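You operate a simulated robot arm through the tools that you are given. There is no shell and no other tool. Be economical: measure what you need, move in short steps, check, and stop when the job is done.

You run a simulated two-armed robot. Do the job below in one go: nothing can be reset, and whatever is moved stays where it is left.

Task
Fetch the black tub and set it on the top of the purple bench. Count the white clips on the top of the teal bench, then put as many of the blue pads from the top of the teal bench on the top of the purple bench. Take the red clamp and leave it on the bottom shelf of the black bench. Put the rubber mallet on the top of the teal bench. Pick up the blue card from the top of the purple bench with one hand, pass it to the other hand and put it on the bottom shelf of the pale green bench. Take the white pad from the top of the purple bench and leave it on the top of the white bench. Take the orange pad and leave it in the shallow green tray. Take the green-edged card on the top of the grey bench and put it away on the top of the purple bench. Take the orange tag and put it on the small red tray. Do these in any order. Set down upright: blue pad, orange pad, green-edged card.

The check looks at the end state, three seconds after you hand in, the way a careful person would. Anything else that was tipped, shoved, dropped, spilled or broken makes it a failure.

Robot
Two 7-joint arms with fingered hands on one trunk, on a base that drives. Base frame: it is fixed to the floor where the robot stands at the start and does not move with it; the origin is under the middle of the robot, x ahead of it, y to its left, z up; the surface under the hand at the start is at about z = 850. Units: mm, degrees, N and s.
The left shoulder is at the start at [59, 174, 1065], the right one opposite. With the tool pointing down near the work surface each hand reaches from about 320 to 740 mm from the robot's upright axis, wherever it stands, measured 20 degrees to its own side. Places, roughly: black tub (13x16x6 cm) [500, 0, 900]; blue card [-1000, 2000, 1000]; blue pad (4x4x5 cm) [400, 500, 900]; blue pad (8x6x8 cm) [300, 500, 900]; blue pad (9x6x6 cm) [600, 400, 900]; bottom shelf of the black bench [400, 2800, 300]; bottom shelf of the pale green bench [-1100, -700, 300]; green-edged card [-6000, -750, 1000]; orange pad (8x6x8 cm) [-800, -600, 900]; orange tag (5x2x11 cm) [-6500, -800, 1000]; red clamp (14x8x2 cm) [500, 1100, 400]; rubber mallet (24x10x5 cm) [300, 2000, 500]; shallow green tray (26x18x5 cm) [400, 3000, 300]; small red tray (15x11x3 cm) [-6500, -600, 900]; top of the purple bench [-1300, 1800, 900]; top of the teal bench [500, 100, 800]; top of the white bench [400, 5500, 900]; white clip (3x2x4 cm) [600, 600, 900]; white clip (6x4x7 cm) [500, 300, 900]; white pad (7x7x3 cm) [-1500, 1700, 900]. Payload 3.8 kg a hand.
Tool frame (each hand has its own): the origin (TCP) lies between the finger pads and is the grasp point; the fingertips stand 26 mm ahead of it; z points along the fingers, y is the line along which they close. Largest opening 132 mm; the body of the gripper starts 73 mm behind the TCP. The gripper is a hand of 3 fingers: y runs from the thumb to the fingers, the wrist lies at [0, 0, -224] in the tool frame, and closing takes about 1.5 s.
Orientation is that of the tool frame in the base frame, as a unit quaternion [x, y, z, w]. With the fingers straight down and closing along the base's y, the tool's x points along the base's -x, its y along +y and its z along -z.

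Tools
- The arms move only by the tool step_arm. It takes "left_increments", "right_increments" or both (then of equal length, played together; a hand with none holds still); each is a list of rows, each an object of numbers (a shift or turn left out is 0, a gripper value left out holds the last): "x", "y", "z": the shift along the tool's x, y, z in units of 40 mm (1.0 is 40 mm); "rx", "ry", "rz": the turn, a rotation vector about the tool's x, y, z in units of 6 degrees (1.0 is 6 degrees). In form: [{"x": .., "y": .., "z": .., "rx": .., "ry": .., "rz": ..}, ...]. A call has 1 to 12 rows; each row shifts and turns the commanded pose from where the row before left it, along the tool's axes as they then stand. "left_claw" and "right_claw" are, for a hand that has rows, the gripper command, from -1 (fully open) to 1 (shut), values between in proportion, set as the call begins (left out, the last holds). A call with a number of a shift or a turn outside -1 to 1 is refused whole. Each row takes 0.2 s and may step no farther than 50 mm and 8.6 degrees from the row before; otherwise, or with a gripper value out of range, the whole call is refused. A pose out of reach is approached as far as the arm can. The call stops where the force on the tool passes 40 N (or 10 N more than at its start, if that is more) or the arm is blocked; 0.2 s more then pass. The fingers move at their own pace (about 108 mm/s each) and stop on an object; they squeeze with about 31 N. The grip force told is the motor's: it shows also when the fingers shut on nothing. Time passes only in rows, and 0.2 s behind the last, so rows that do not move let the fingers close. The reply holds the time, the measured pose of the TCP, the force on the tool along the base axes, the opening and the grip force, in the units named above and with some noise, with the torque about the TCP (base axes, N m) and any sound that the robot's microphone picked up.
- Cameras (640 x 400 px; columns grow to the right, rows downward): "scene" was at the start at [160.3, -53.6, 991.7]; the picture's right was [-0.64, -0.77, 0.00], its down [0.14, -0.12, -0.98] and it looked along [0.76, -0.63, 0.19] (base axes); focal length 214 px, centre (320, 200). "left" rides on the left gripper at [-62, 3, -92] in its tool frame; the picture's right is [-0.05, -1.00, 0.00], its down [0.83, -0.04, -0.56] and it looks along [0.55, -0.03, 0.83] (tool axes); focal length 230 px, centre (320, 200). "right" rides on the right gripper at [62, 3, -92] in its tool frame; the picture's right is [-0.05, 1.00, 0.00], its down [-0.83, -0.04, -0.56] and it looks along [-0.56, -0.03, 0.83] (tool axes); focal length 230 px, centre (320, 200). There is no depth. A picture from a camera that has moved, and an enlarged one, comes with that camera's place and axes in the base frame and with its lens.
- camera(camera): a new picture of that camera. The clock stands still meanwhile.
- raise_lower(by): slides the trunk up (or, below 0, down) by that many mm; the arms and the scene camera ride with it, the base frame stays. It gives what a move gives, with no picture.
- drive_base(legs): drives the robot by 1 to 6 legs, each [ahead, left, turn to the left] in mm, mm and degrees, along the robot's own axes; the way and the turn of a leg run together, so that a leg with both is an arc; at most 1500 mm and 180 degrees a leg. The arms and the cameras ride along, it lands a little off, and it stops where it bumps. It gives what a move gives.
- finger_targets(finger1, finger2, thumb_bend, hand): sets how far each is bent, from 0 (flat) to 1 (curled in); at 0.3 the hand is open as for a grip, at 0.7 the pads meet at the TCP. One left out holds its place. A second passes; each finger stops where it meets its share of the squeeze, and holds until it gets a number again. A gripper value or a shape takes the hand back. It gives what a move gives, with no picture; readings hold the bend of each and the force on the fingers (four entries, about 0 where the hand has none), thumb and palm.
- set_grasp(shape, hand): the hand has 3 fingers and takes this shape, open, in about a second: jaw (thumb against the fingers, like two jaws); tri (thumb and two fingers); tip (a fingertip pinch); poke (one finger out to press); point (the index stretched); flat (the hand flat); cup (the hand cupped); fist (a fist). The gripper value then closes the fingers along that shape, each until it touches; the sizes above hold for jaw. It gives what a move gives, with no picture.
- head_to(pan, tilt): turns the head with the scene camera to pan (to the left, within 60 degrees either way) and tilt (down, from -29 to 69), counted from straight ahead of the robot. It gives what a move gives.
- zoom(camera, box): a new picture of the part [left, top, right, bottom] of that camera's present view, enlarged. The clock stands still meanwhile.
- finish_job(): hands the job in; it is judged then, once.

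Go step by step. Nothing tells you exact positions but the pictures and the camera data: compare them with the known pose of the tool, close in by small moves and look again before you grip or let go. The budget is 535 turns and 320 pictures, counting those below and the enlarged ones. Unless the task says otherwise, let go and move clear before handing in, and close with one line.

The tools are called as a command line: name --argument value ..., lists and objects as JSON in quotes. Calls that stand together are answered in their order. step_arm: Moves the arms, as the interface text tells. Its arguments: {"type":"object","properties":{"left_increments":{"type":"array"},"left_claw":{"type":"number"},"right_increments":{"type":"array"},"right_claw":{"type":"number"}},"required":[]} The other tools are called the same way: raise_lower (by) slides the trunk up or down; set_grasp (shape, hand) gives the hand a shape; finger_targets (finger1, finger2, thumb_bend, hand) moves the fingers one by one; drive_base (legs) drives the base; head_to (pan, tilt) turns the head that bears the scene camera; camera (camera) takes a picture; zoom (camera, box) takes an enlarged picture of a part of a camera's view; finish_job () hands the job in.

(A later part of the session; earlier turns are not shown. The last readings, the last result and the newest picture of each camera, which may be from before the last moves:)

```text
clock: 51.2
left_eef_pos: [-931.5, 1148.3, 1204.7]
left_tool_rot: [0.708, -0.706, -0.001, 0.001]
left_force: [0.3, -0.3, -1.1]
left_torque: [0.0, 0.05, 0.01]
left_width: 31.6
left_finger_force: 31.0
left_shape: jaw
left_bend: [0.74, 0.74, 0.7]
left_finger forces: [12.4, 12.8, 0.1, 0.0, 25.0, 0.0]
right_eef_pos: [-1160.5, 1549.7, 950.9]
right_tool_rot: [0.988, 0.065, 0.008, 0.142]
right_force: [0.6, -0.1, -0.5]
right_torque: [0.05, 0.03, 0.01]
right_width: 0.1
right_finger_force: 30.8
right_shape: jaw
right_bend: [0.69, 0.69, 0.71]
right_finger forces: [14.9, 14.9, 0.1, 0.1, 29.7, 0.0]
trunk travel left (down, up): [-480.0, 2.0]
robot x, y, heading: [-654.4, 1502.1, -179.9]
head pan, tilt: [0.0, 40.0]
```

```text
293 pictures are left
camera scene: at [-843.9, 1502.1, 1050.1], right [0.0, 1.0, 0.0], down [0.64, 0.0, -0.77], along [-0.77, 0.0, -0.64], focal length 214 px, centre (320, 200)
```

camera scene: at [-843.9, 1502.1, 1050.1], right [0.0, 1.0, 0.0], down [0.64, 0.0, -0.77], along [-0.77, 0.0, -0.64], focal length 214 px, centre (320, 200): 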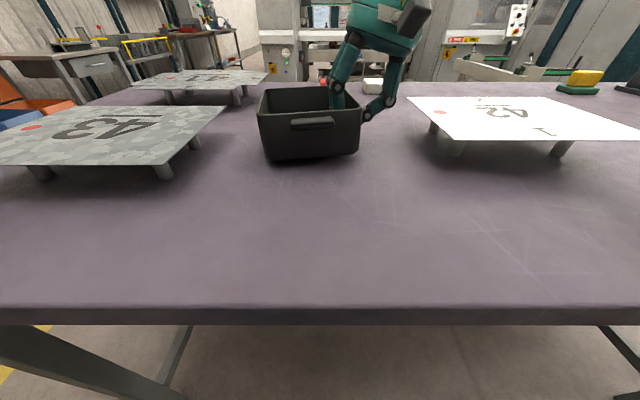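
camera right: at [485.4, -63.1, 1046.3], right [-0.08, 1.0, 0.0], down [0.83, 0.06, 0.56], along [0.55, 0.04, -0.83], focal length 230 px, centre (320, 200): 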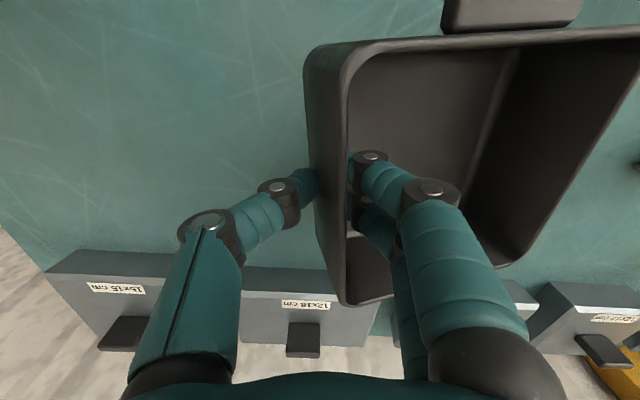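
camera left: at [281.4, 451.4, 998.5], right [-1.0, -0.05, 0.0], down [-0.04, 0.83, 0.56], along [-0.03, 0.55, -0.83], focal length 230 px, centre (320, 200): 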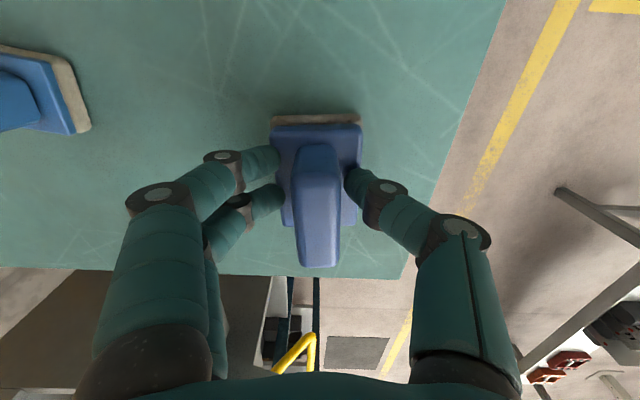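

Nearly there; I creep down until contact shows.

step_arm --right_increments '[{"z": 0.08, "y": -0.023}, {"z": 0.08, "y": -0.023}, {"z": 0.08, "y": -0.023}]'

zoom --camera "scene" --box '[220, 60, 420, 185]'

```text
clock: 52.0
left_eef_pos: [-930.8, 1148.9, 1203.2]
left_tool_rot: [0.707, -0.707, 0.0, 0.0]
left_force: [-0.8, 0.2, -0.3]
left_torque: [0.01, 0.0, 0.02]
left_width: 31.6
left_finger_force: 31.1
left_shape: jaw
left_bend: [0.74, 0.74, 0.7]
left_finger forces: [12.2, 12.7, 0.1, 0.0, 25.0, 0.0]
right_eef_pos: [-1160.7, 1549.6, 941.7]
right_tool_rot: [0.988, 0.066, 0.008, 0.142]
right_force: [0.1, 0.5, -1.6]
right_torque: [0.08, 0.01, 0.0]
right_width: 0.0
right_finger_force: 31.4
right_shape: jaw
right_bend: [0.69, 0.69, 0.71]
right_finger forces: [15.0, 14.9, 0.0, 0.1, 29.7, 0.0]
trunk travel left (down, up): [-480.0, 2.0]
robot x, y, heading: [-650.7, 1505.3, -179.8]
head pan, tilt: [0.0, 40.0]
```

```text
3.20 times, centred on (320, 122) of scene
camera zoom: at [-843.9, 1502.0, 1050.1], right [0.0, 1.0, 0.0], down [0.64, 0.0, -0.77], along [-0.77, 0.0, -0.64], focal length 686 px, centre (320, 448)
```

zoom: 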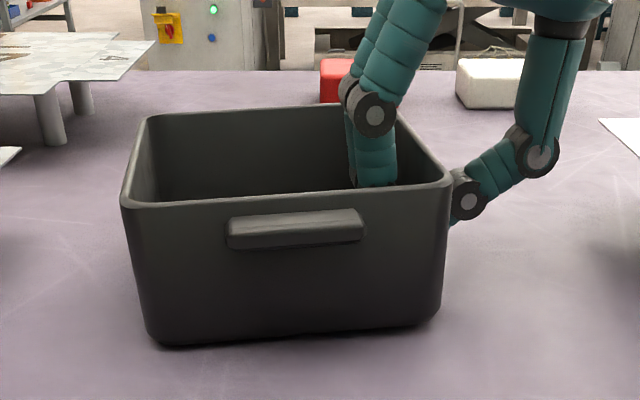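

step_arm --right_increments '[{"z": 0.07, "y": -0.02}, {"z": 0.07, "y": -0.02}]'

step_arm --right_increments '[{"z": 0.07, "y": -0.02}, {"z": 0.07, "y": -0.02}]'

zoom --camera "scene" --box '[220, 60, 420, 185]'

```text
clock: 52.6
left_eef_pos: [-929.6, 1149.0, 1204.2]
left_tool_rot: [0.707, -0.707, -0.001, 0.0]
left_force: [0.3, -0.2, -0.2]
left_torque: [0.0, 0.0, 0.02]
left_width: 31.5
left_finger_force: 30.4
left_shape: jaw
left_bend: [0.74, 0.74, 0.7]
left_finger forces: [12.3, 12.7, 0.0, 0.0, 25.0, 0.1]
right_eef_pos: [-1161.5, 1548.4, 936.9]
right_tool_rot: [0.988, 0.065, 0.008, 0.141]
right_force: [0.1, 1.2, 5.5]
right_torque: [0.04, 0.0, 0.02]
right_width: 0.3
right_finger_force: 31.3
right_shape: jaw
right_bend: [0.69, 0.69, 0.71]
right_finger forces: [15.2, 15.1, 0.0, 0.0, 31.3, 0.0]
trunk travel left (down, up): [-480.0, 2.0]
robot x, y, heading: [-652.8, 1502.7, -179.8]
head pan, tilt: [0.0, 40.0]
```

```text
clock: 53.2
left_eef_pos: [-927.9, 1149.1, 1205.9]
left_tool_rot: [0.708, -0.706, -0.001, 0.003]
left_force: [0.5, -0.3, 0.1]
left_torque: [0.04, 0.04, -0.04]
left_width: 31.5
left_finger_force: 31.0
left_shape: jaw
left_bend: [0.74, 0.74, 0.7]
left_finger forces: [12.3, 12.7, 0.0, 0.0, 24.9, 0.0]
right_eef_pos: [-1160.9, 1548.7, 935.2]
right_tool_rot: [0.988, 0.066, 0.003, 0.143]
right_force: [0.3, 5.3, 27.8]
right_torque: [-0.06, -0.02, -0.01]
right_width: 0.7
right_finger_force: 30.8
right_shape: jaw
right_bend: [0.7, 0.7, 0.72]
right_finger forces: [16.8, 16.5, 0.1, 0.0, 39.2, 0.0]
trunk travel left (down, up): [-480.0, 2.0]
robot x, y, heading: [-654.6, 1501.0, -180.0]
head pan, tilt: [0.0, 40.0]
```

```text
3.20 times, centred on (320, 122) of scene
camera zoom: at [-842.2, 1502.6, 1051.2], right [0.0, 1.0, 0.0], down [0.64, 0.0, -0.77], along [-0.77, 0.0, -0.64], focal length 686 px, centre (320, 448)
```

zoom: 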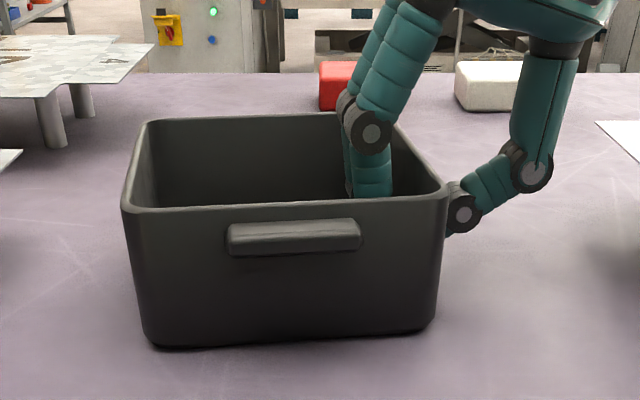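

Contact. I open partway and lift the right hand out.

step_arm --right_increments '[{"z": -0.03}, {}, {}, {}, {}, {}]' --right_claw 0.1

step_arm --right_increments '[{"z": -0.48, "y": 0.138}, {"z": -0.48, "y": 0.138}, {"z": -0.96, "y": 0.276}, {"z": -0.96, "y": 0.276}, {"z": -0.96, "y": 0.276}, {"z": -0.96, "y": 0.276}]'

camera --camera "scene"

```text
clock: 54.6
left_eef_pos: [-930.4, 1147.6, 1204.0]
left_tool_rot: [0.708, -0.706, -0.001, 0.0]
left_force: [0.1, 0.3, -1.4]
left_torque: [-0.02, 0.0, 0.03]
left_width: 31.6
left_finger_force: 30.9
left_shape: jaw
left_bend: [0.74, 0.74, 0.7]
left_finger forces: [12.3, 12.8, 0.0, 0.0, 24.9, 0.1]
right_eef_pos: [-1160.6, 1549.0, 929.9]
right_tool_rot: [0.988, 0.065, 0.008, 0.14]
right_force: [2.3, -3.4, 11.3]
right_torque: [0.17, -0.04, -0.03]
right_width: 51.6
right_finger_force: 0.0
right_shape: jaw
right_bend: [0.73, 0.73, 0.75]
right_finger forces: [0.0, 0.1, 0.0, 0.1, 11.0, 0.0]
trunk travel left (down, up): [-480.0, 2.0]
robot x, y, heading: [-651.4, 1502.8, -179.8]
head pan, tilt: [0.0, 40.0]
```

```text
clock: 56.0
left_eef_pos: [-931.4, 1148.4, 1204.2]
left_tool_rot: [0.708, -0.706, -0.001, 0.001]
left_force: [0.8, -0.5, -1.2]
left_torque: [0.02, 0.0, -0.03]
left_width: 31.6
left_finger_force: 30.4
left_shape: jaw
left_bend: [0.74, 0.74, 0.7]
left_finger forces: [12.4, 12.8, 0.0, 0.0, 25.1, 0.0]
right_eef_pos: [-1160.5, 1549.0, 1129.9]
right_tool_rot: [0.988, 0.065, 0.008, 0.14]
right_force: [-1.2, -0.4, 0.3]
right_torque: [-0.01, 0.02, -0.01]
right_width: 58.7
right_finger_force: 0.1
right_shape: jaw
right_bend: [0.73, 0.73, 0.7]
right_finger forces: [0.1, 0.1, 0.0, 0.0, 0.1, 0.1]
trunk travel left (down, up): [-480.0, 2.0]
robot x, y, heading: [-651.1, 1502.9, -179.8]
head pan, tilt: [0.0, 40.0]
```

```text
290 pictures are left
camera scene: at [-843.5, 1501.7, 1050.3], right [0.0, 1.0, 0.0], down [0.64, 0.0, -0.77], along [-0.77, 0.0, -0.64], focal length 214 px, centre (320, 200)
```

scene: 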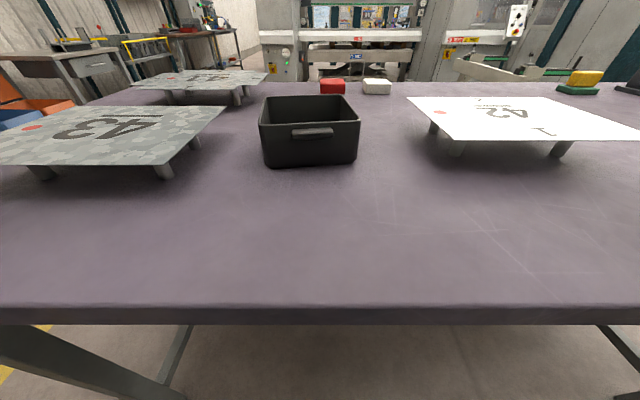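

The tub stands well. Next I bring the left hand with the pad to about (-985, 1430), while the right hand unrolls and moves aside.

step_arm --right_increments '[{"rx": 0.9}, {"rx": 0.9}, {"rx": 0.9}, {"y": -0.8}, {"y": -0.8}, {"y": -0.8}, {"y": -0.8}, {}, {}, {}, {}]' --left_increments '[{"x": -0.88, "y": 0.17}, {"x": -0.88, "y": 0.17}, {"x": -0.88, "y": 0.17}, {"x": -0.88, "y": 0.17}, {"x": -0.88, "y": 0.17}, {"x": -0.88, "y": 0.17}, {"x": -0.88, "y": 0.17}, {"x": -0.88, "y": 0.17}, {"z": 1}, {"z": 1}, {"z": 1}]'

step_arm --left_increments '[{"z": 0.9}, {"z": 0.9}]'

camera --camera "scene"

```text
clock: 58.4
left_eef_pos: [-986.8, 1431.5, 1083.8]
left_tool_rot: [0.708, -0.707, 0.0, 0.0]
left_force: [0.9, -0.5, -0.6]
left_torque: [0.0, -0.01, -0.04]
left_width: 31.4
left_finger_force: 30.7
left_shape: jaw
left_bend: [0.74, 0.74, 0.7]
left_finger forces: [12.2, 12.7, 0.0, 0.0, 24.9, 0.0]
right_eef_pos: [-1177.4, 1678.0, 1127.5]
right_tool_rot: [0.998, 0.065, 0.001, 0.001]
right_force: [0.5, 0.2, 0.1]
right_torque: [-0.01, -0.01, -0.01]
right_width: 58.8
right_finger_force: 0.0
right_shape: jaw
right_bend: [0.73, 0.73, 0.7]
right_finger forces: [0.0, 0.0, 0.1, 0.1, 0.1, 0.1]
trunk travel left (down, up): [-480.0, 2.0]
robot x, y, heading: [-651.1, 1503.1, -179.9]
head pan, tilt: [0.0, 40.0]
```

```text
clock: 59.0
left_eef_pos: [-985.7, 1430.0, 1012.1]
left_tool_rot: [0.708, -0.707, 0.0, 0.0]
left_force: [-0.1, -0.8, -0.6]
left_torque: [0.02, 0.01, 0.0]
left_width: 31.0
left_finger_force: 30.9
left_shape: jaw
left_bend: [0.74, 0.74, 0.7]
left_finger forces: [12.2, 12.6, 0.0, 0.0, 24.8, 0.1]
right_eef_pos: [-1178.1, 1677.0, 1129.4]
right_tool_rot: [0.998, 0.066, 0.001, 0.001]
right_force: [0.3, -0.2, 0.1]
right_torque: [0.0, 0.02, 0.02]
right_width: 58.8
right_finger_force: 0.0
right_shape: jaw
right_bend: [0.73, 0.73, 0.7]
right_finger forces: [0.0, 0.1, 0.0, 0.0, 0.0, 0.0]
trunk travel left (down, up): [-480.0, 2.0]
robot x, y, heading: [-653.6, 1503.1, -179.6]
head pan, tilt: [0.0, 40.0]
```

```text
289 pictures are left
camera scene: at [-843.9, 1501.9, 1050.1], right [0.0, 1.0, 0.0], down [0.64, 0.0, -0.77], along [-0.77, 0.0, -0.64], focal length 214 px, centre (320, 200)
```

scene: 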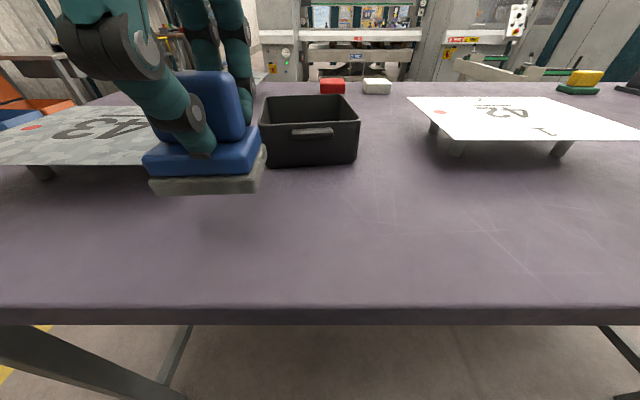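

Clear. I lower to contact.

step_arm --left_increments '[{"z": 0.5}, {"z": 0.4}, {"z": 0.1}, {"z": 0.08}]'

step_arm --left_increments '[{"z": 0.08}, {"z": 0.08}]'

```text
clock: 60.0
left_eef_pos: [-985.0, 1431.0, 969.1]
left_tool_rot: [0.708, -0.706, 0.0, 0.001]
left_force: [-0.3, -0.3, -0.6]
left_torque: [0.02, 0.04, -0.03]
left_width: 31.3
left_finger_force: 31.0
left_shape: jaw
left_bend: [0.74, 0.74, 0.7]
left_finger forces: [12.2, 12.8, 0.1, 0.0, 24.8, 0.1]
right_eef_pos: [-1177.6, 1678.3, 1128.9]
right_tool_rot: [0.998, 0.065, -0.001, 0.0]
right_force: [-0.4, 0.1, -0.3]
right_torque: [0.02, 0.01, -0.01]
right_width: 59.1
right_finger_force: 0.0
right_shape: jaw
right_bend: [0.73, 0.73, 0.7]
right_finger forces: [0.0, 0.0, 0.1, 0.1, 0.0, 0.0]
trunk travel left (down, up): [-480.0, 2.0]
robot x, y, heading: [-651.0, 1503.1, -179.7]
head pan, tilt: [0.0, 40.0]
```

```text
clock: 60.6
left_eef_pos: [-984.6, 1430.1, 962.0]
left_tool_rot: [0.707, -0.707, -0.001, 0.0]
left_force: [0.5, 0.3, -1.0]
left_torque: [0.0, 0.02, 0.03]
left_width: 31.4
left_finger_force: 30.5
left_shape: jaw
left_bend: [0.74, 0.74, 0.7]
left_finger forces: [12.1, 12.8, 0.0, 0.1, 24.8, 0.0]
right_eef_pos: [-1177.2, 1677.0, 1129.8]
right_tool_rot: [0.998, 0.065, -0.001, 0.002]
right_force: [0.4, -0.4, 0.7]
right_torque: [-0.03, 0.01, -0.04]
right_width: 58.9
right_finger_force: 0.0
right_shape: jaw
right_bend: [0.73, 0.73, 0.7]
right_finger forces: [0.1, 0.0, 0.0, 0.0, 0.0, 0.0]
trunk travel left (down, up): [-480.0, 2.0]
robot x, y, heading: [-652.5, 1500.0, -180.1]
head pan, tilt: [0.0, 40.0]
```

step_arm --left_increments '[{"z": 0.08}, {"z": 0.08}]'

step_arm --left_increments '[{"z": 0.06}, {"z": 0.06}]'

zoom --camera "scene" --box '[120, 100, 360, 250]'

```text
clock: 61.2
left_eef_pos: [-984.7, 1431.3, 957.4]
left_tool_rot: [0.708, -0.706, 0.0, 0.0]
left_force: [0.3, -0.2, -0.4]
left_torque: [0.01, -0.01, 0.02]
left_width: 31.1
left_finger_force: 31.3
left_shape: jaw
left_bend: [0.74, 0.74, 0.7]
left_finger forces: [12.0, 12.8, 0.0, 0.0, 24.8, 0.0]
right_eef_pos: [-1176.5, 1679.0, 1129.3]
right_tool_rot: [0.998, 0.065, -0.001, 0.001]
right_force: [-0.4, -0.1, -0.6]
right_torque: [0.0, -0.02, 0.01]
right_width: 58.8
right_finger_force: 0.1
right_shape: jaw
right_bend: [0.73, 0.73, 0.7]
right_finger forces: [0.0, 0.0, 0.0, 0.0, 0.1, 0.1]
trunk travel left (down, up): [-480.0, 2.0]
robot x, y, heading: [-653.3, 1501.8, -180.1]
head pan, tilt: [0.0, 40.0]
```

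```text
clock: 61.8
left_eef_pos: [-986.0, 1431.3, 954.9]
left_tool_rot: [0.708, -0.706, -0.004, 0.003]
left_force: [1.5, -3.4, 26.3]
left_torque: [-0.14, 0.06, 0.11]
left_width: 31.6
left_finger_force: 30.8
left_shape: jaw
left_bend: [0.74, 0.74, 0.7]
left_finger forces: [14.0, 18.8, 0.0, 0.1, 32.1, 0.0]
right_eef_pos: [-1176.0, 1677.5, 1131.7]
right_tool_rot: [0.998, 0.065, -0.002, 0.0]
right_force: [1.4, 0.0, -0.3]
right_torque: [0.02, -0.03, 0.02]
right_width: 59.1
right_finger_force: 0.1
right_shape: jaw
right_bend: [0.73, 0.73, 0.7]
right_finger forces: [0.1, 0.0, 0.0, 0.0, 0.0, 0.0]
trunk travel left (down, up): [-480.0, 2.0]
robot x, y, heading: [-650.2, 1503.6, -179.8]
head pan, tilt: [0.0, 40.0]
```

```text
2.67 times, centred on (240, 175) of scene
camera zoom: at [-842.7, 1502.0, 1051.0], right [0.0, 1.0, 0.0], down [0.64, 0.0, -0.77], along [-0.77, 0.0, -0.64], focal length 572 px, centre (533, 267)
```

zoom: 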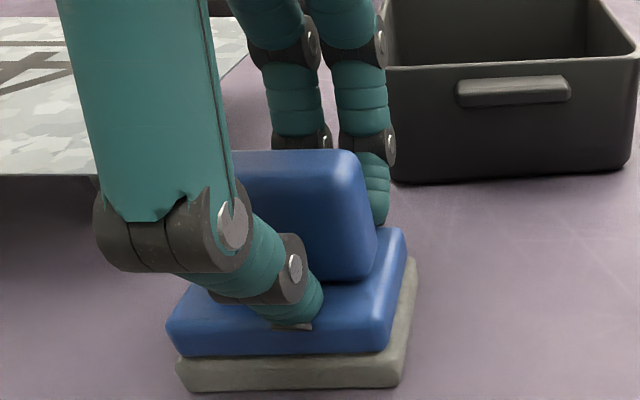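

Seated. I open and lift away.

step_arm --left_increments '[{}, {}, {}, {}, {}]' --left_claw 0

step_arm --left_increments '[{"z": -0.5}, {"z": -1}, {"z": -1}, {"z": -1}, {"z": -1}]'

camera --camera "scene"

```text
clock: 63.0
left_eef_pos: [-985.6, 1431.5, 952.7]
left_tool_rot: [0.708, -0.706, 0.0, -0.001]
left_force: [-1.6, -0.2, 11.9]
left_torque: [-0.02, 0.45, 0.08]
left_width: 65.8
left_finger_force: 0.1
left_shape: jaw
left_bend: [0.74, 0.74, 0.7]
left_finger forces: [5.7, 5.1, 0.1, 0.0, 0.1, 0.1]
right_eef_pos: [-1177.1, 1678.0, 1129.9]
right_tool_rot: [0.998, 0.065, -0.001, 0.001]
right_force: [-0.1, 0.1, -0.1]
right_torque: [0.0, -0.03, 0.0]
right_width: 59.0
right_finger_force: 0.0
right_shape: jaw
right_bend: [0.73, 0.73, 0.7]
right_finger forces: [0.0, 0.1, 0.1, 0.0, 0.1, 0.1]
trunk travel left (down, up): [-480.0, 2.0]
robot x, y, heading: [-648.5, 1506.4, -180.1]
head pan, tilt: [0.0, 40.0]
```

```text
clock: 64.2
left_eef_pos: [-986.0, 1430.6, 1133.7]
left_tool_rot: [-0.707, 0.707, 0.0, -0.001]
left_force: [-0.3, 0.2, 0.5]
left_torque: [-0.03, -0.03, 0.01]
left_width: 65.9
left_finger_force: 0.1
left_shape: jaw
left_bend: [0.73, 0.73, 0.7]
left_finger forces: [0.0, 0.1, 0.1, 0.1, 0.0, 0.1]
right_eef_pos: [-1177.0, 1676.7, 1129.9]
right_tool_rot: [0.998, 0.064, -0.001, 0.001]
right_force: [-0.5, 0.2, 0.0]
right_torque: [0.01, -0.01, -0.01]
right_width: 58.9
right_finger_force: 0.0
right_shape: jaw
right_bend: [0.73, 0.73, 0.7]
right_finger forces: [0.0, 0.0, 0.0, 0.0, 0.1, 0.0]
trunk travel left (down, up): [-480.0, 2.0]
robot x, y, heading: [-651.8, 1498.9, -180.0]
head pan, tilt: [0.0, 40.0]
```

```text
287 pictures are left
camera scene: at [-843.5, 1502.3, 1050.3], right [0.0, 1.0, 0.0], down [0.64, 0.0, -0.77], along [-0.77, 0.0, -0.64], focal length 214 px, centre (320, 200)
```

scene: 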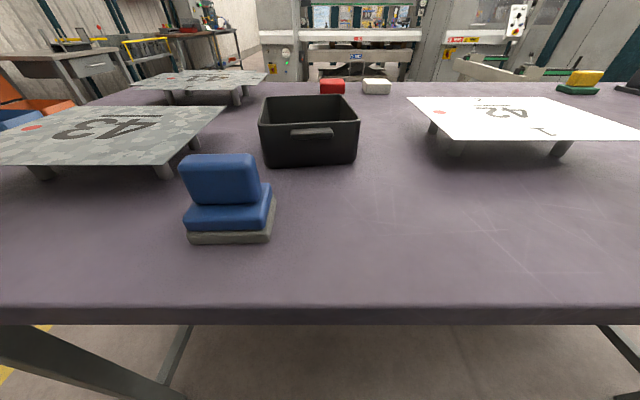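

Tub and pad stand fine. Next is the blue card ("45 mm 60 deg") at about (-1000, 1918), so I slide the robot right and turn the right hand to grip it across its thin side.

drive_base --legs '[[-40, -300, 0]]'

step_arm --right_increments '[{"x": 0.7, "rz": -0.9}, {"x": 0.7, "rz": -0.9}, {"rz": -1}, {"rz": -1}, {"rz": -1}, {"rz": -1}, {"rz": -1}, {"rz": -1}, {"rz": -1}, {"rz": -1}, {"rz": -1}, {"rz": -1}]' --left_increments '[{"x": 0.8}, {"x": 0.8}, {"x": 0.8}, {"x": 0.8}, {}, {}, {}, {}, {}, {}, {}, {}]' --right_claw -1

step_arm --right_increments '[{"rz": -1}, {"rz": -1}]'

camera --camera "right"

camera --camera "scene"

```text
clock: 67.5
left_eef_pos: [-946.0, 1731.2, 1132.2]
left_tool_rot: [0.708, -0.706, 0.001, 0.0]
left_force: [0.9, -0.1, -0.5]
left_torque: [-0.01, 0.03, -0.02]
left_width: 65.7
left_finger_force: 0.2
left_shape: jaw
left_bend: [0.73, 0.73, 0.7]
left_finger forces: [0.1, 0.0, 0.0, 0.0, 0.1, 0.0]
right_eef_pos: [-1138.3, 1978.7, 1129.4]
right_tool_rot: [0.998, 0.066, -0.001, 0.001]
right_force: [-0.4, 0.3, -0.2]
right_torque: [0.02, 0.02, 0.01]
right_width: 59.0
right_finger_force: 0.0
right_shape: jaw
right_bend: [0.73, 0.73, 0.7]
right_finger forces: [0.0, 0.1, 0.0, 0.1, 0.0, 0.0]
trunk travel left (down, up): [-480.0, 2.0]
robot x, y, heading: [-611.0, 1804.1, -179.8]
head pan, tilt: [0.0, 40.0]
```

```text
clock: 70.0
left_eef_pos: [-945.2, 1603.7, 1131.9]
left_tool_rot: [0.707, -0.707, 0.0, 0.0]
left_force: [0.3, 0.2, 1.3]
left_torque: [0.0, -0.03, -0.02]
left_width: 65.9
left_finger_force: 0.2
left_shape: jaw
left_bend: [0.73, 0.73, 0.7]
left_finger forces: [0.1, 0.0, 0.0, 0.0, 0.0, 0.1]
right_eef_pos: [-1082.0, 1987.2, 1129.9]
right_tool_rot: [0.775, 0.632, -0.001, 0.001]
right_force: [0.0, -0.2, 0.1]
right_torque: [-0.04, -0.02, -0.03]
right_width: 131.9
right_finger_force: 0.1
right_shape: jaw
right_bend: [0.3, 0.3, 0.3]
right_finger forces: [0.0, 0.1, 0.1, 0.0, 0.0, 0.0]
trunk travel left (down, up): [-480.0, 2.0]
robot x, y, heading: [-613.2, 1806.0, -180.2]
head pan, tilt: [0.0, 40.0]
```

```text
clock: 70.7
left_eef_pos: [-946.1, 1603.2, 1131.2]
left_tool_rot: [0.708, -0.706, 0.0, 0.0]
left_force: [0.2, 0.2, 0.4]
left_torque: [0.01, 0.02, -0.03]
left_width: 65.8
left_finger_force: 0.1
left_shape: jaw
left_bend: [0.73, 0.73, 0.7]
left_finger forces: [0.0, 0.1, 0.0, 0.0, 0.1, 0.0]
right_eef_pos: [-1081.9, 1987.7, 1129.8]
right_tool_rot: [0.705, 0.709, -0.001, 0.0]
right_force: [0.4, -0.2, 1.8]
right_torque: [-0.01, -0.01, 0.0]
right_width: 131.9
right_finger_force: 0.1
right_shape: jaw
right_bend: [0.3, 0.3, 0.3]
right_finger forces: [0.0, 0.0, 0.1, 0.0, 0.2, 0.0]
trunk travel left (down, up): [-480.0, 2.0]
robot x, y, heading: [-616.1, 1803.6, -179.5]
head pan, tilt: [0.0, 40.0]
```

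```text
286 pictures are left
camera right: at [-1080.8, 2050.2, 1222.0], right [1.0, -0.04, 0.0], down [-0.04, -0.83, 0.56], along [-0.03, -0.56, -0.83], focal length 230 px, centre (320, 200)
```

right: 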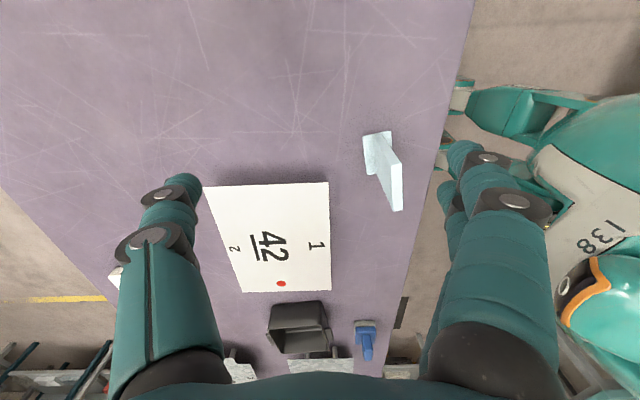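

```text
285 pictures are left
camera scene: at [-804.4, 1802.8, 1050.2], right [0.0, 1.0, 0.0], down [0.64, 0.0, -0.77], along [-0.77, 0.0, -0.64], focal length 214 px, centre (320, 200)
```

scene: 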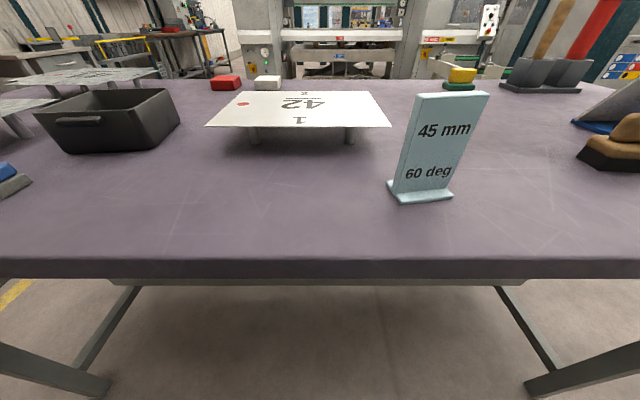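

I move the right hand above the card and look from close.

step_arm --right_increments '[{"x": -0.6, "y": 0.7}, {"x": -0.6, "y": 0.7}, {"x": -0.6, "y": 0.7}, {"z": 0.8}, {"z": 0.8}]'

camera --camera "right"

```text
clock: 71.8
left_eef_pos: [-946.8, 1603.0, 1132.4]
left_tool_rot: [0.708, -0.707, 0.0, 0.001]
left_force: [0.7, 0.5, 0.0]
left_torque: [0.02, -0.02, -0.01]
left_width: 65.7
left_finger_force: 0.1
left_shape: jaw
left_bend: [0.73, 0.73, 0.7]
left_finger forces: [0.0, 0.1, 0.0, 0.1, 0.0, 0.1]
right_eef_pos: [-998.5, 1917.2, 1064.5]
right_tool_rot: [0.705, 0.709, -0.001, 0.0]
right_force: [0.0, -0.2, -0.1]
right_torque: [-0.01, 0.02, -0.01]
right_width: 131.9
right_finger_force: 0.2
right_shape: jaw
right_bend: [0.3, 0.3, 0.3]
right_finger forces: [0.0, 0.0, 0.0, 0.0, 0.1, 0.0]
trunk travel left (down, up): [-480.0, 2.0]
robot x, y, heading: [-607.5, 1805.0, -179.9]
head pan, tilt: [0.0, 40.0]
```

```text
284 pictures are left
camera right: at [-996.5, 1978.5, 1158.0], right [1.0, -0.05, 0.0], down [-0.04, -0.83, 0.56], along [-0.03, -0.56, -0.83], focal length 230 px, centre (320, 200)
```

right: 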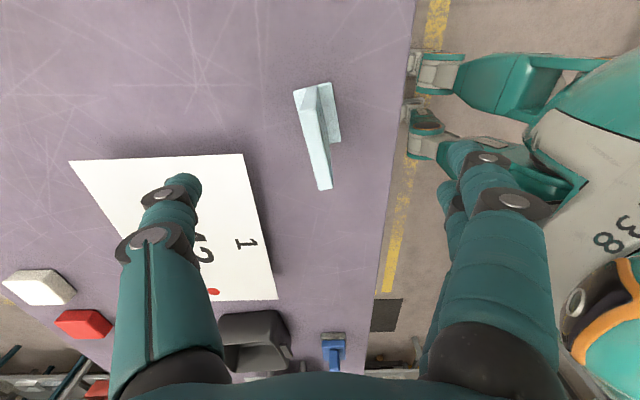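

The card's edge is yawed about 8°; I align, descend and grip its top.

step_arm --right_increments '[{"x": -0.08, "y": -0.06}, {"rz": -0.7}, {"rz": -0.6}, {"z": 0.65}, {"z": 0.65}, {"z": 0.6}]'

camera --camera "right"

```text
clock: 73.2
left_eef_pos: [-945.4, 1604.5, 1131.8]
left_tool_rot: [0.708, -0.706, 0.0, 0.0]
left_force: [0.3, 0.0, -0.6]
left_torque: [0.01, 0.01, -0.01]
left_width: 65.5
left_finger_force: 0.0
left_shape: jaw
left_bend: [0.73, 0.73, 0.7]
left_finger forces: [0.0, 0.0, 0.0, 0.1, 0.0, 0.0]
right_eef_pos: [-1000.6, 1914.4, 988.7]
right_tool_rot: [0.655, 0.755, -0.002, 0.0]
right_force: [0.6, 0.3, -0.2]
right_torque: [0.01, -0.01, 0.0]
right_width: 132.0
right_finger_force: 0.1
right_shape: jaw
right_bend: [0.3, 0.3, 0.3]
right_finger forces: [0.1, 0.0, 0.0, 0.1, 0.0, 0.1]
trunk travel left (down, up): [-480.0, 2.0]
robot x, y, heading: [-612.6, 1803.6, -179.7]
head pan, tilt: [0.0, 40.0]
```

```text
283 pictures are left
camera right: at [-1007.2, 1975.8, 1081.5], right [1.0, 0.09, 0.0], down [0.08, -0.83, 0.56], along [0.05, -0.55, -0.83], focal length 230 px, centre (320, 200)
```

right: 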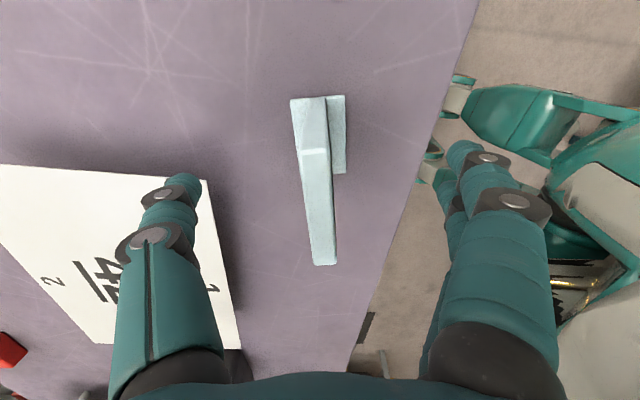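

step_arm --right_increments '[{}, {}, {}, {}, {}, {}, {}, {}]' --right_claw 1

step_arm --right_increments '[{"z": -0.5}, {"z": -0.8}, {"z": -0.8}, {"z": -0.8}, {"z": -0.8}]'

camera --camera "right"

```text
clock: 75.0
left_eef_pos: [-945.7, 1603.6, 1131.6]
left_tool_rot: [0.708, -0.706, 0.001, -0.001]
left_force: [1.1, -0.3, -0.1]
left_torque: [0.01, 0.03, 0.02]
left_width: 65.7
left_finger_force: 0.1
left_shape: jaw
left_bend: [0.73, 0.73, 0.7]
left_finger forces: [0.0, 0.0, 0.0, 0.1, 0.1, 0.0]
right_eef_pos: [-1000.6, 1914.8, 989.4]
right_tool_rot: [0.655, 0.756, -0.001, 0.0]
right_force: [-0.3, 0.7, 0.0]
right_torque: [-0.01, 0.04, -0.01]
right_width: 6.9
right_finger_force: 30.7
right_shape: jaw
right_bend: [0.71, 0.71, 0.7]
right_finger forces: [13.7, 13.9, 0.0, 0.0, 27.6, 0.1]
trunk travel left (down, up): [-480.0, 2.0]
robot x, y, heading: [-614.0, 1807.3, -179.9]
head pan, tilt: [0.0, 40.0]
```

```text
clock: 76.2
left_eef_pos: [-945.2, 1602.6, 1132.3]
left_tool_rot: [0.708, -0.707, -0.001, 0.0]
left_force: [0.2, -0.3, -0.4]
left_torque: [-0.01, 0.0, 0.01]
left_width: 65.6
left_finger_force: 0.1
left_shape: jaw
left_bend: [0.73, 0.73, 0.7]
left_finger forces: [0.1, 0.0, 0.0, 0.0, 0.0, 0.0]
right_eef_pos: [-999.3, 1913.5, 1138.5]
right_tool_rot: [0.656, 0.755, -0.001, 0.0]
right_force: [0.5, 0.2, -0.5]
right_torque: [-0.01, -0.02, 0.02]
right_width: 6.6
right_finger_force: 30.7
right_shape: jaw
right_bend: [0.71, 0.71, 0.7]
right_finger forces: [13.8, 14.0, 0.1, 0.0, 27.7, 0.0]
trunk travel left (down, up): [-480.0, 2.0]
robot x, y, heading: [-612.2, 1803.5, -179.8]
head pan, tilt: [0.0, 40.0]
```

```text
282 pictures are left
camera right: at [-1006.3, 1974.6, 1230.3], right [1.0, 0.09, 0.0], down [0.08, -0.83, 0.56], along [0.05, -0.55, -0.83], focal length 230 px, centre (320, 200)
```

right: 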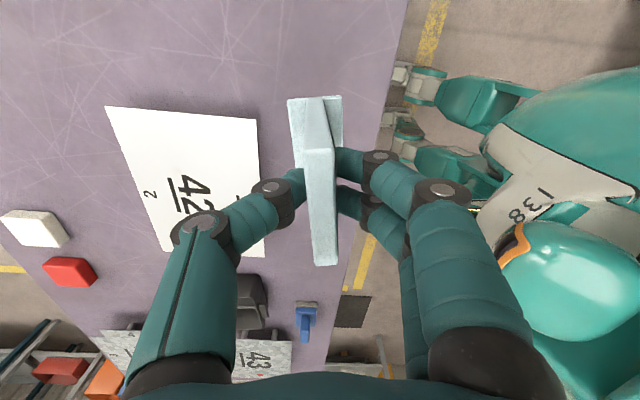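

The card is held. I now back off and drive toward the pale green bench to see its shelf before passing the card over.

drive_base --legs '[[-250, 0, 0], [0, 0, 90], [1200, 0, 0]]'

head_to --pan -30 --tilt 15

camera --camera "scene"

```text
clock: 87.6
left_eef_pos: [-172.9, 262.4, 1132.3]
left_tool_rot: [1.0, 0.0, 0.0, 0.0]
left_force: [0.1, -0.2, 0.0]
left_torque: [-0.01, 0.02, 0.01]
left_width: 65.7
left_finger_force: 0.1
left_shape: jaw
left_bend: [0.73, 0.73, 0.7]
left_finger forces: [0.0, 0.0, 0.0, 0.0, 0.1, 0.0]
right_eef_pos: [-481.9, 207.9, 1138.0]
right_tool_rot: [-0.07, 0.998, -0.001, 0.001]
right_force: [0.2, 0.8, -0.7]
right_torque: [0.02, 0.03, 0.03]
right_width: 6.6
right_finger_force: 31.4
right_shape: jaw
right_bend: [0.71, 0.71, 0.7]
right_finger forces: [13.7, 13.8, 0.0, 0.0, 27.5, 0.1]
trunk travel left (down, up): [-480.0, 2.0]
robot x, y, heading: [-371.3, 594.6, -90.0]
head pan, tilt: [0.0, 40.0]
```

```text
clock: 88.5
left_eef_pos: [-174.1, 263.7, 1131.8]
left_tool_rot: [1.0, -0.001, 0.0, 0.0]
left_force: [-0.1, -0.4, -0.5]
left_torque: [-0.03, -0.02, 0.02]
left_width: 65.9
left_finger_force: 0.1
left_shape: jaw
left_bend: [0.73, 0.73, 0.7]
left_finger forces: [0.1, 0.1, 0.1, 0.0, 0.1, 0.0]
right_eef_pos: [-482.9, 208.5, 1137.7]
right_tool_rot: [-0.069, 0.998, -0.001, 0.001]
right_force: [0.1, 0.8, -0.9]
right_torque: [-0.02, 0.01, 0.0]
right_width: 6.7
right_finger_force: 31.6
right_shape: jaw
right_bend: [0.71, 0.71, 0.7]
right_finger forces: [13.7, 13.8, 0.0, 0.0, 27.5, 0.0]
trunk travel left (down, up): [-480.0, 2.0]
robot x, y, heading: [-373.5, 597.7, -90.3]
head pan, tilt: [-30.0, 15.0]
```

```text
281 pictures are left
camera scene: at [-417.9, 407.4, 1089.6], right [-0.87, 0.5, 0.0], down [0.13, 0.22, -0.97], along [-0.48, -0.84, -0.26], focal length 214 px, centre (320, 200)
```

scene: 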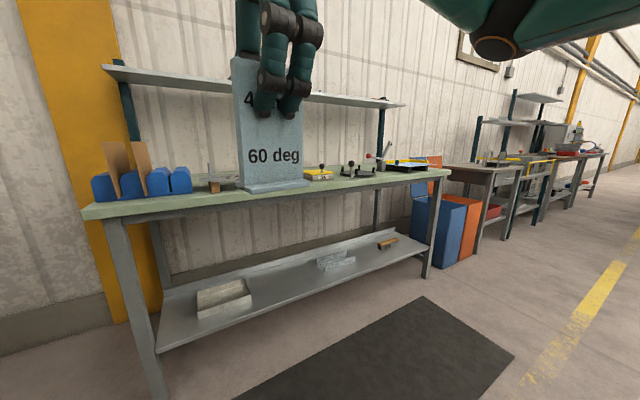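

The bottom shelf is open at the front. I extend both hands and turn them: right so the card plane runs fore-aft, left back to closing sideways, for the pass.

step_arm --left_increments '[{"y": 1}, {"y": 1}, {"y": 1}, {"y": 1}, {"rz": -1}, {"rz": -1}, {"rz": -1}, {"rz": -1}, {"rz": -1}, {"rz": -1}, {"rz": -1}, {"rz": -1}]' --right_increments '[{"y": -0.85}, {"y": -0.85}, {"y": -0.85}, {"y": -0.85}, {"rz": 1}, {"rz": 1}, {"rz": 1}, {"rz": 1}, {"rz": 1}, {"rz": 1}, {"rz": 1}, {"rz": 1}]' --left_claw -1

step_arm --left_increments '[{"rz": -1}, {"rz": -1}, {"rz": -1}, {"rz": -1}, {"rz": -1}, {"rz": -1}, {"rz": -1}, {"y": 0.8}, {"y": 0.8}]' --right_increments '[{"rz": 1}, {"rz": 1}, {"rz": 1}, {"rz": 1}, {"rz": 1}, {"rz": 1}, {"rz": 1}, {"rz": 1}, {"rz": 0.3}]'

step_arm --left_increments '[{"ry": -1}, {"ry": -1}, {"ry": -1}, {"ry": -1}, {"ry": -1}, {"ry": -1}, {"ry": -1}, {"ry": -1}, {"ry": -1}, {"ry": -1}, {"ry": -1}, {"ry": -1}]'

```text
clock: 91.1
left_eef_pos: [-172.8, 103.4, 1131.2]
left_tool_rot: [0.913, 0.408, 0.0, 0.0]
left_force: [-0.3, 0.2, 0.1]
left_torque: [-0.02, 0.02, 0.01]
left_width: 132.4
left_finger_force: 0.1
left_shape: jaw
left_bend: [0.3, 0.3, 0.3]
left_finger forces: [0.1, 0.0, 0.0, 0.0, 0.1, 0.0]
right_eef_pos: [-463.9, 73.7, 1137.5]
right_tool_rot: [0.342, 0.94, -0.001, 0.001]
right_force: [-0.3, 0.4, -1.1]
right_torque: [-0.03, 0.01, -0.02]
right_width: 6.5
right_finger_force: 30.8
right_shape: jaw
right_bend: [0.71, 0.71, 0.7]
right_finger forces: [13.7, 13.8, 0.0, 0.1, 27.5, 0.1]
trunk travel left (down, up): [-480.0, 2.0]
robot x, y, heading: [-372.3, 595.7, -90.0]
head pan, tilt: [-30.0, 15.0]
```

```text
clock: 93.1
left_eef_pos: [-109.7, 103.4, 1131.6]
left_tool_rot: [0.707, 0.707, 0.001, 0.0]
left_force: [-0.4, 0.2, -0.2]
left_torque: [0.0, 0.02, -0.01]
left_width: 131.9
left_finger_force: 0.1
left_shape: jaw
left_bend: [0.3, 0.3, 0.3]
left_finger forces: [0.0, 0.0, 0.0, 0.0, 0.1, 0.1]
right_eef_pos: [-464.1, 74.5, 1138.3]
right_tool_rot: [0.707, 0.707, -0.001, 0.0]
right_force: [0.0, 0.4, -1.2]
right_torque: [-0.02, -0.01, -0.01]
right_width: 6.7
right_finger_force: 31.1
right_shape: jaw
right_bend: [0.71, 0.71, 0.7]
right_finger forces: [13.6, 13.8, 0.0, 0.0, 27.5, 0.1]
trunk travel left (down, up): [-480.0, 2.0]
robot x, y, heading: [-372.4, 599.4, -90.1]
head pan, tilt: [-30.0, 15.0]
```

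```text
clock: 95.7
left_eef_pos: [-108.0, 101.9, 1131.4]
left_tool_rot: [0.571, 0.573, -0.416, 0.416]
left_force: [-0.3, -0.1, -0.1]
left_torque: [0.01, 0.0, -0.01]
left_width: 132.0
left_finger_force: 0.1
left_shape: jaw
left_bend: [0.3, 0.3, 0.3]
left_finger forces: [0.1, 0.1, 0.0, 0.0, 0.0, 0.0]
right_eef_pos: [-464.0, 74.2, 1137.5]
right_tool_rot: [0.705, 0.709, 0.0, 0.001]
right_force: [0.4, 0.7, -0.3]
right_torque: [0.03, 0.02, 0.03]
right_width: 6.8
right_finger_force: 31.3
right_shape: jaw
right_bend: [0.71, 0.71, 0.7]
right_finger forces: [13.8, 13.8, 0.0, 0.0, 27.5, 0.0]
trunk travel left (down, up): [-480.0, 2.0]
robot x, y, heading: [-371.7, 602.7, -89.8]
head pan, tilt: [-30.0, 15.0]
```

Both oriented. I bring the card to the middle, farther ahead, and the left hand behind its near edge.

step_arm --right_increments '[{"x": -0.4, "y": 0.45}, {"x": -0.4, "y": 0.45}, {"x": -0.4, "y": 0.45}, {"x": -0.4, "y": 0.45}, {"x": -0.4, "y": 0.45}]'

step_arm --left_increments '[{"x": 0.149, "y": -0.943, "z": 0.131}, {"x": 0.149, "y": -0.943, "z": 0.131}, {"x": 0.149, "y": -0.943, "z": 0.131}, {"x": 0.149, "y": -0.943, "z": 0.131}, {"x": 0.149, "y": -0.943, "z": 0.131}, {"x": 0.149, "y": -0.943, "z": 0.131}, {"x": 0.149, "y": -0.943, "z": 0.131}]'

head_to --pan 0 --tilt 10

camera --camera "left"

camera --camera "scene"

```text
clock: 96.9
left_eef_pos: [-109.5, 102.6, 1131.8]
left_tool_rot: [0.572, 0.572, -0.415, 0.416]
left_force: [0.3, -0.9, -0.2]
left_torque: [0.0, -0.01, 0.01]
left_width: 131.9
left_finger_force: 0.1
left_shape: jaw
left_bend: [0.3, 0.3, 0.3]
left_finger forces: [0.0, 0.1, 0.0, 0.0, 0.0, 0.0]
right_eef_pos: [-383.7, 12.0, 1133.1]
right_tool_rot: [0.705, 0.709, 0.0, 0.002]
right_force: [-0.3, -0.6, -0.6]
right_torque: [0.02, 0.02, -0.01]
right_width: 6.4
right_finger_force: 30.8
right_shape: jaw
right_bend: [0.71, 0.71, 0.7]
right_finger forces: [13.8, 13.8, 0.1, 0.1, 27.5, 0.1]
right hand out of reach, approached as far as the arm can: row 5
trunk travel left (down, up): [-480.0, 2.0]
robot x, y, heading: [-377.4, 598.8, -89.9]
head pan, tilt: [-30.0, 15.0]
```

```text
clock: 98.5
left_eef_pos: [-375.9, 81.5, 1080.5]
left_tool_rot: [0.572, 0.572, -0.416, 0.415]
left_force: [-0.4, -0.5, 0.1]
left_torque: [0.02, -0.02, 0.0]
left_width: 132.2
left_finger_force: 0.1
left_shape: jaw
left_bend: [0.3, 0.3, 0.3]
left_finger forces: [0.0, 0.0, 0.0, 0.0, 0.1, 0.1]
right_eef_pos: [-383.4, 11.0, 1132.6]
right_tool_rot: [0.706, 0.709, 0.0, 0.002]
right_force: [0.0, 0.0, 0.8]
right_torque: [0.0, 0.01, 0.01]
right_width: 6.5
right_finger_force: 30.6
right_shape: jaw
right_bend: [0.71, 0.71, 0.7]
right_finger forces: [13.7, 13.8, 0.1, 0.1, 27.5, 0.0]
trunk travel left (down, up): [-480.0, 2.0]
robot x, y, heading: [-374.3, 598.8, -90.1]
head pan, tilt: [-30.0, 15.0]
```

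```text
clock: 99.5
left_eef_pos: [-372.9, 80.3, 1080.8]
left_tool_rot: [0.572, 0.572, -0.416, 0.415]
left_force: [-0.1, 0.0, -0.1]
left_torque: [-0.01, -0.01, 0.05]
left_width: 131.9
left_finger_force: 0.0
left_shape: jaw
left_bend: [0.3, 0.3, 0.3]
left_finger forces: [0.0, 0.0, 0.1, 0.0, 0.0, 0.1]
right_eef_pos: [-382.2, 11.9, 1133.6]
right_tool_rot: [0.706, 0.708, 0.001, 0.001]
right_force: [0.1, 0.7, -0.4]
right_torque: [-0.02, -0.01, 0.0]
right_width: 6.5
right_finger_force: 30.8
right_shape: jaw
right_bend: [0.71, 0.71, 0.7]
right_finger forces: [13.7, 13.7, 0.0, 0.0, 27.4, 0.1]
trunk travel left (down, up): [-480.0, 2.0]
robot x, y, heading: [-373.5, 597.9, -89.8]
head pan, tilt: [0.0, 10.0]
```

```text
280 pictures are left
camera left: at [-371.3, 150.8, 1168.0], right [-1.0, -0.02, 0.05], down [-0.04, 0.78, -0.62], along [-0.03, -0.62, -0.78], focal length 230 px, centre (320, 200)
```

left: 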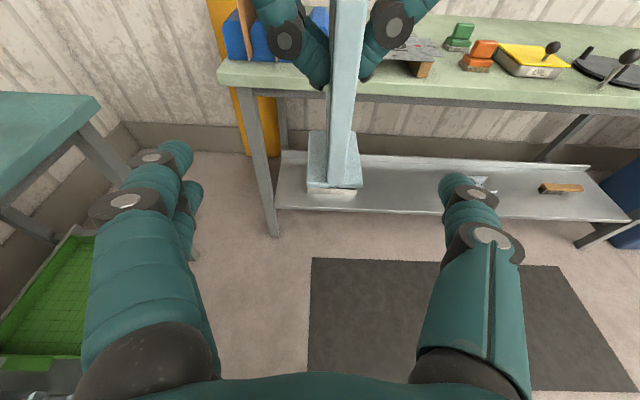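

```text
279 pictures are left
camera scene: at [-371.4, 395.3, 1097.8], right [-1.0, 0.0, 0.0], down [0.0, 0.17, -0.98], along [0.0, -0.98, -0.17], focal length 214 px, centre (320, 200)
```

scene: 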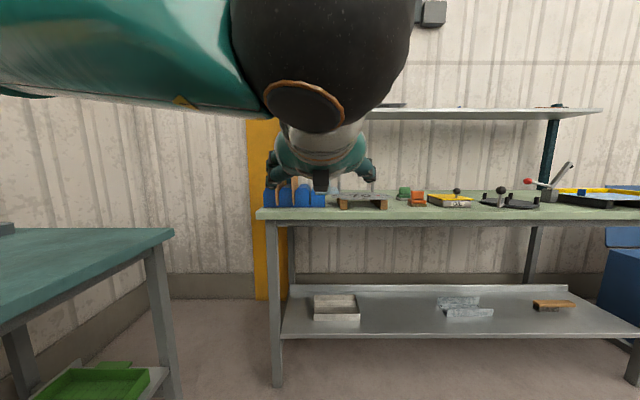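

The card is just ahead of the left hand. I advance the left jaws around its near edge.

step_arm --left_increments '[{"y": -0.25}, {"x": -0.127, "z": 0.44}, {"x": -0.127, "z": 0.44}, {"x": -0.127, "z": 0.44}]'

camera --camera "left"

```text
clock: 100.5
left_eef_pos: [-383.7, 27.2, 1078.8]
left_tool_rot: [0.572, 0.572, -0.416, 0.416]
left_force: [-0.1, -0.6, -0.5]
left_torque: [-0.01, -0.02, 0.01]
left_width: 131.8
left_finger_force: 0.0
left_shape: jaw
left_bend: [0.3, 0.3, 0.3]
left_finger forces: [0.0, 0.0, 0.1, 0.0, 0.0, 0.0]
right_eef_pos: [-381.7, 11.0, 1133.5]
right_tool_rot: [0.706, 0.708, 0.0, 0.002]
right_force: [-0.1, -0.2, 0.4]
right_torque: [0.01, 0.0, -0.04]
right_width: 6.8
right_finger_force: 30.8
right_shape: jaw
right_bend: [0.71, 0.71, 0.7]
right_finger forces: [13.8, 13.8, 0.0, 0.1, 27.5, 0.0]
trunk travel left (down, up): [-480.0, 2.0]
robot x, y, heading: [-371.1, 596.6, -90.0]
head pan, tilt: [0.0, 10.0]
```

```text
278 pictures are left
camera left: at [-381.1, 95.7, 1166.0], right [-1.0, -0.02, 0.05], down [-0.04, 0.78, -0.62], along [-0.03, -0.62, -0.78], focal length 230 px, centre (320, 200)
```

left: 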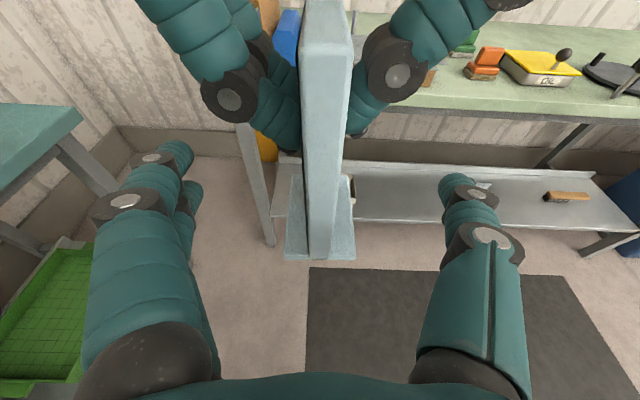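

step_arm --left_increments '[{"x": -0.1, "z": -0.03}, {}, {}, {}, {}, {}, {}, {}, {}]' --left_claw 1

camera --camera "left"

```text
clock: 102.5
left_eef_pos: [-382.7, 27.2, 1083.5]
left_tool_rot: [0.572, 0.572, -0.415, 0.416]
left_force: [0.5, -0.9, 0.3]
left_torque: [0.0, -0.04, 0.08]
left_width: 6.5
left_finger_force: 31.1
left_shape: jaw
left_bend: [0.71, 0.71, 0.7]
left_finger forces: [13.7, 14.0, 0.0, 0.0, 27.5, 0.0]
right_eef_pos: [-382.9, 11.9, 1134.2]
right_tool_rot: [0.706, 0.708, 0.0, 0.001]
right_force: [-0.4, 0.4, 0.1]
right_torque: [0.05, 0.01, -0.02]
right_width: 6.8
right_finger_force: 31.1
right_shape: jaw
right_bend: [0.71, 0.71, 0.7]
right_finger forces: [14.2, 13.5, 0.1, 0.0, 27.8, 0.0]
trunk travel left (down, up): [-480.0, 2.0]
robot x, y, heading: [-370.2, 595.5, -89.9]
head pan, tilt: [0.0, 10.0]
```

```text
277 pictures are left
camera left: at [-381.2, 96.0, 1170.6], right [-1.0, -0.02, 0.05], down [-0.04, 0.78, -0.62], along [-0.03, -0.62, -0.78], focal length 230 px, centre (320, 200)
```

left: 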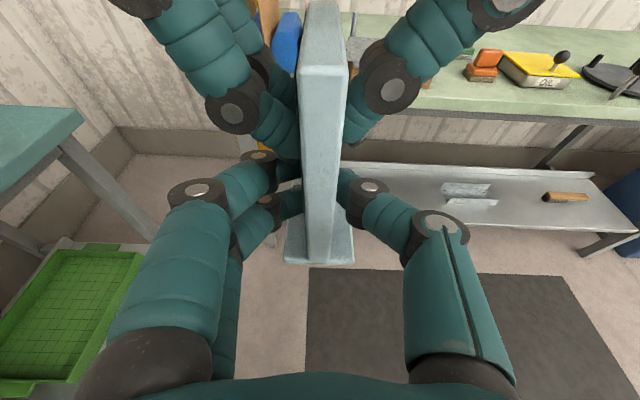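

Left grips well. Right lets go and rises.

step_arm --right_increments '[{}, {}, {}, {}, {}, {"z": -0.6}, {"z": -0.9}, {"z": -0.9}]' --right_claw -0.2

camera --camera "left"

```text
clock: 104.3
left_eef_pos: [-382.3, 27.6, 1085.6]
left_tool_rot: [0.571, 0.571, -0.417, 0.416]
left_force: [-0.6, -0.6, 0.3]
left_torque: [-0.02, -0.02, -0.04]
left_width: 6.2
left_finger_force: 31.4
left_shape: jaw
left_bend: [0.71, 0.71, 0.7]
left_finger forces: [13.9, 14.4, 0.0, 0.0, 28.2, 0.1]
right_eef_pos: [-398.3, 39.4, 1227.2]
right_tool_rot: [0.706, 0.708, -0.002, 0.001]
right_force: [-0.2, 0.7, -0.3]
right_torque: [-0.03, 0.02, -0.01]
right_width: 78.8
right_finger_force: 0.2
right_shape: jaw
right_bend: [0.71, 0.71, 0.71]
right_finger forces: [0.0, 0.0, 0.0, 0.1, 0.1, 0.2]
right hand out of reach, approached as far as the arm can: row 6, 7, 8
trunk travel left (down, up): [-480.0, 2.0]
robot x, y, heading: [-371.2, 594.6, -89.9]
head pan, tilt: [0.0, 10.0]
```

```text
276 pictures are left
camera left: at [-380.2, 97.6, 1172.0], right [-1.0, -0.02, 0.05], down [-0.04, 0.78, -0.62], along [-0.03, -0.62, -0.78], focal length 230 px, centre (320, 200)
```

left: 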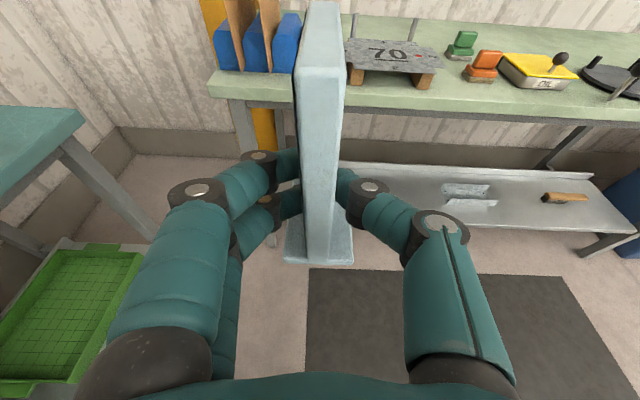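

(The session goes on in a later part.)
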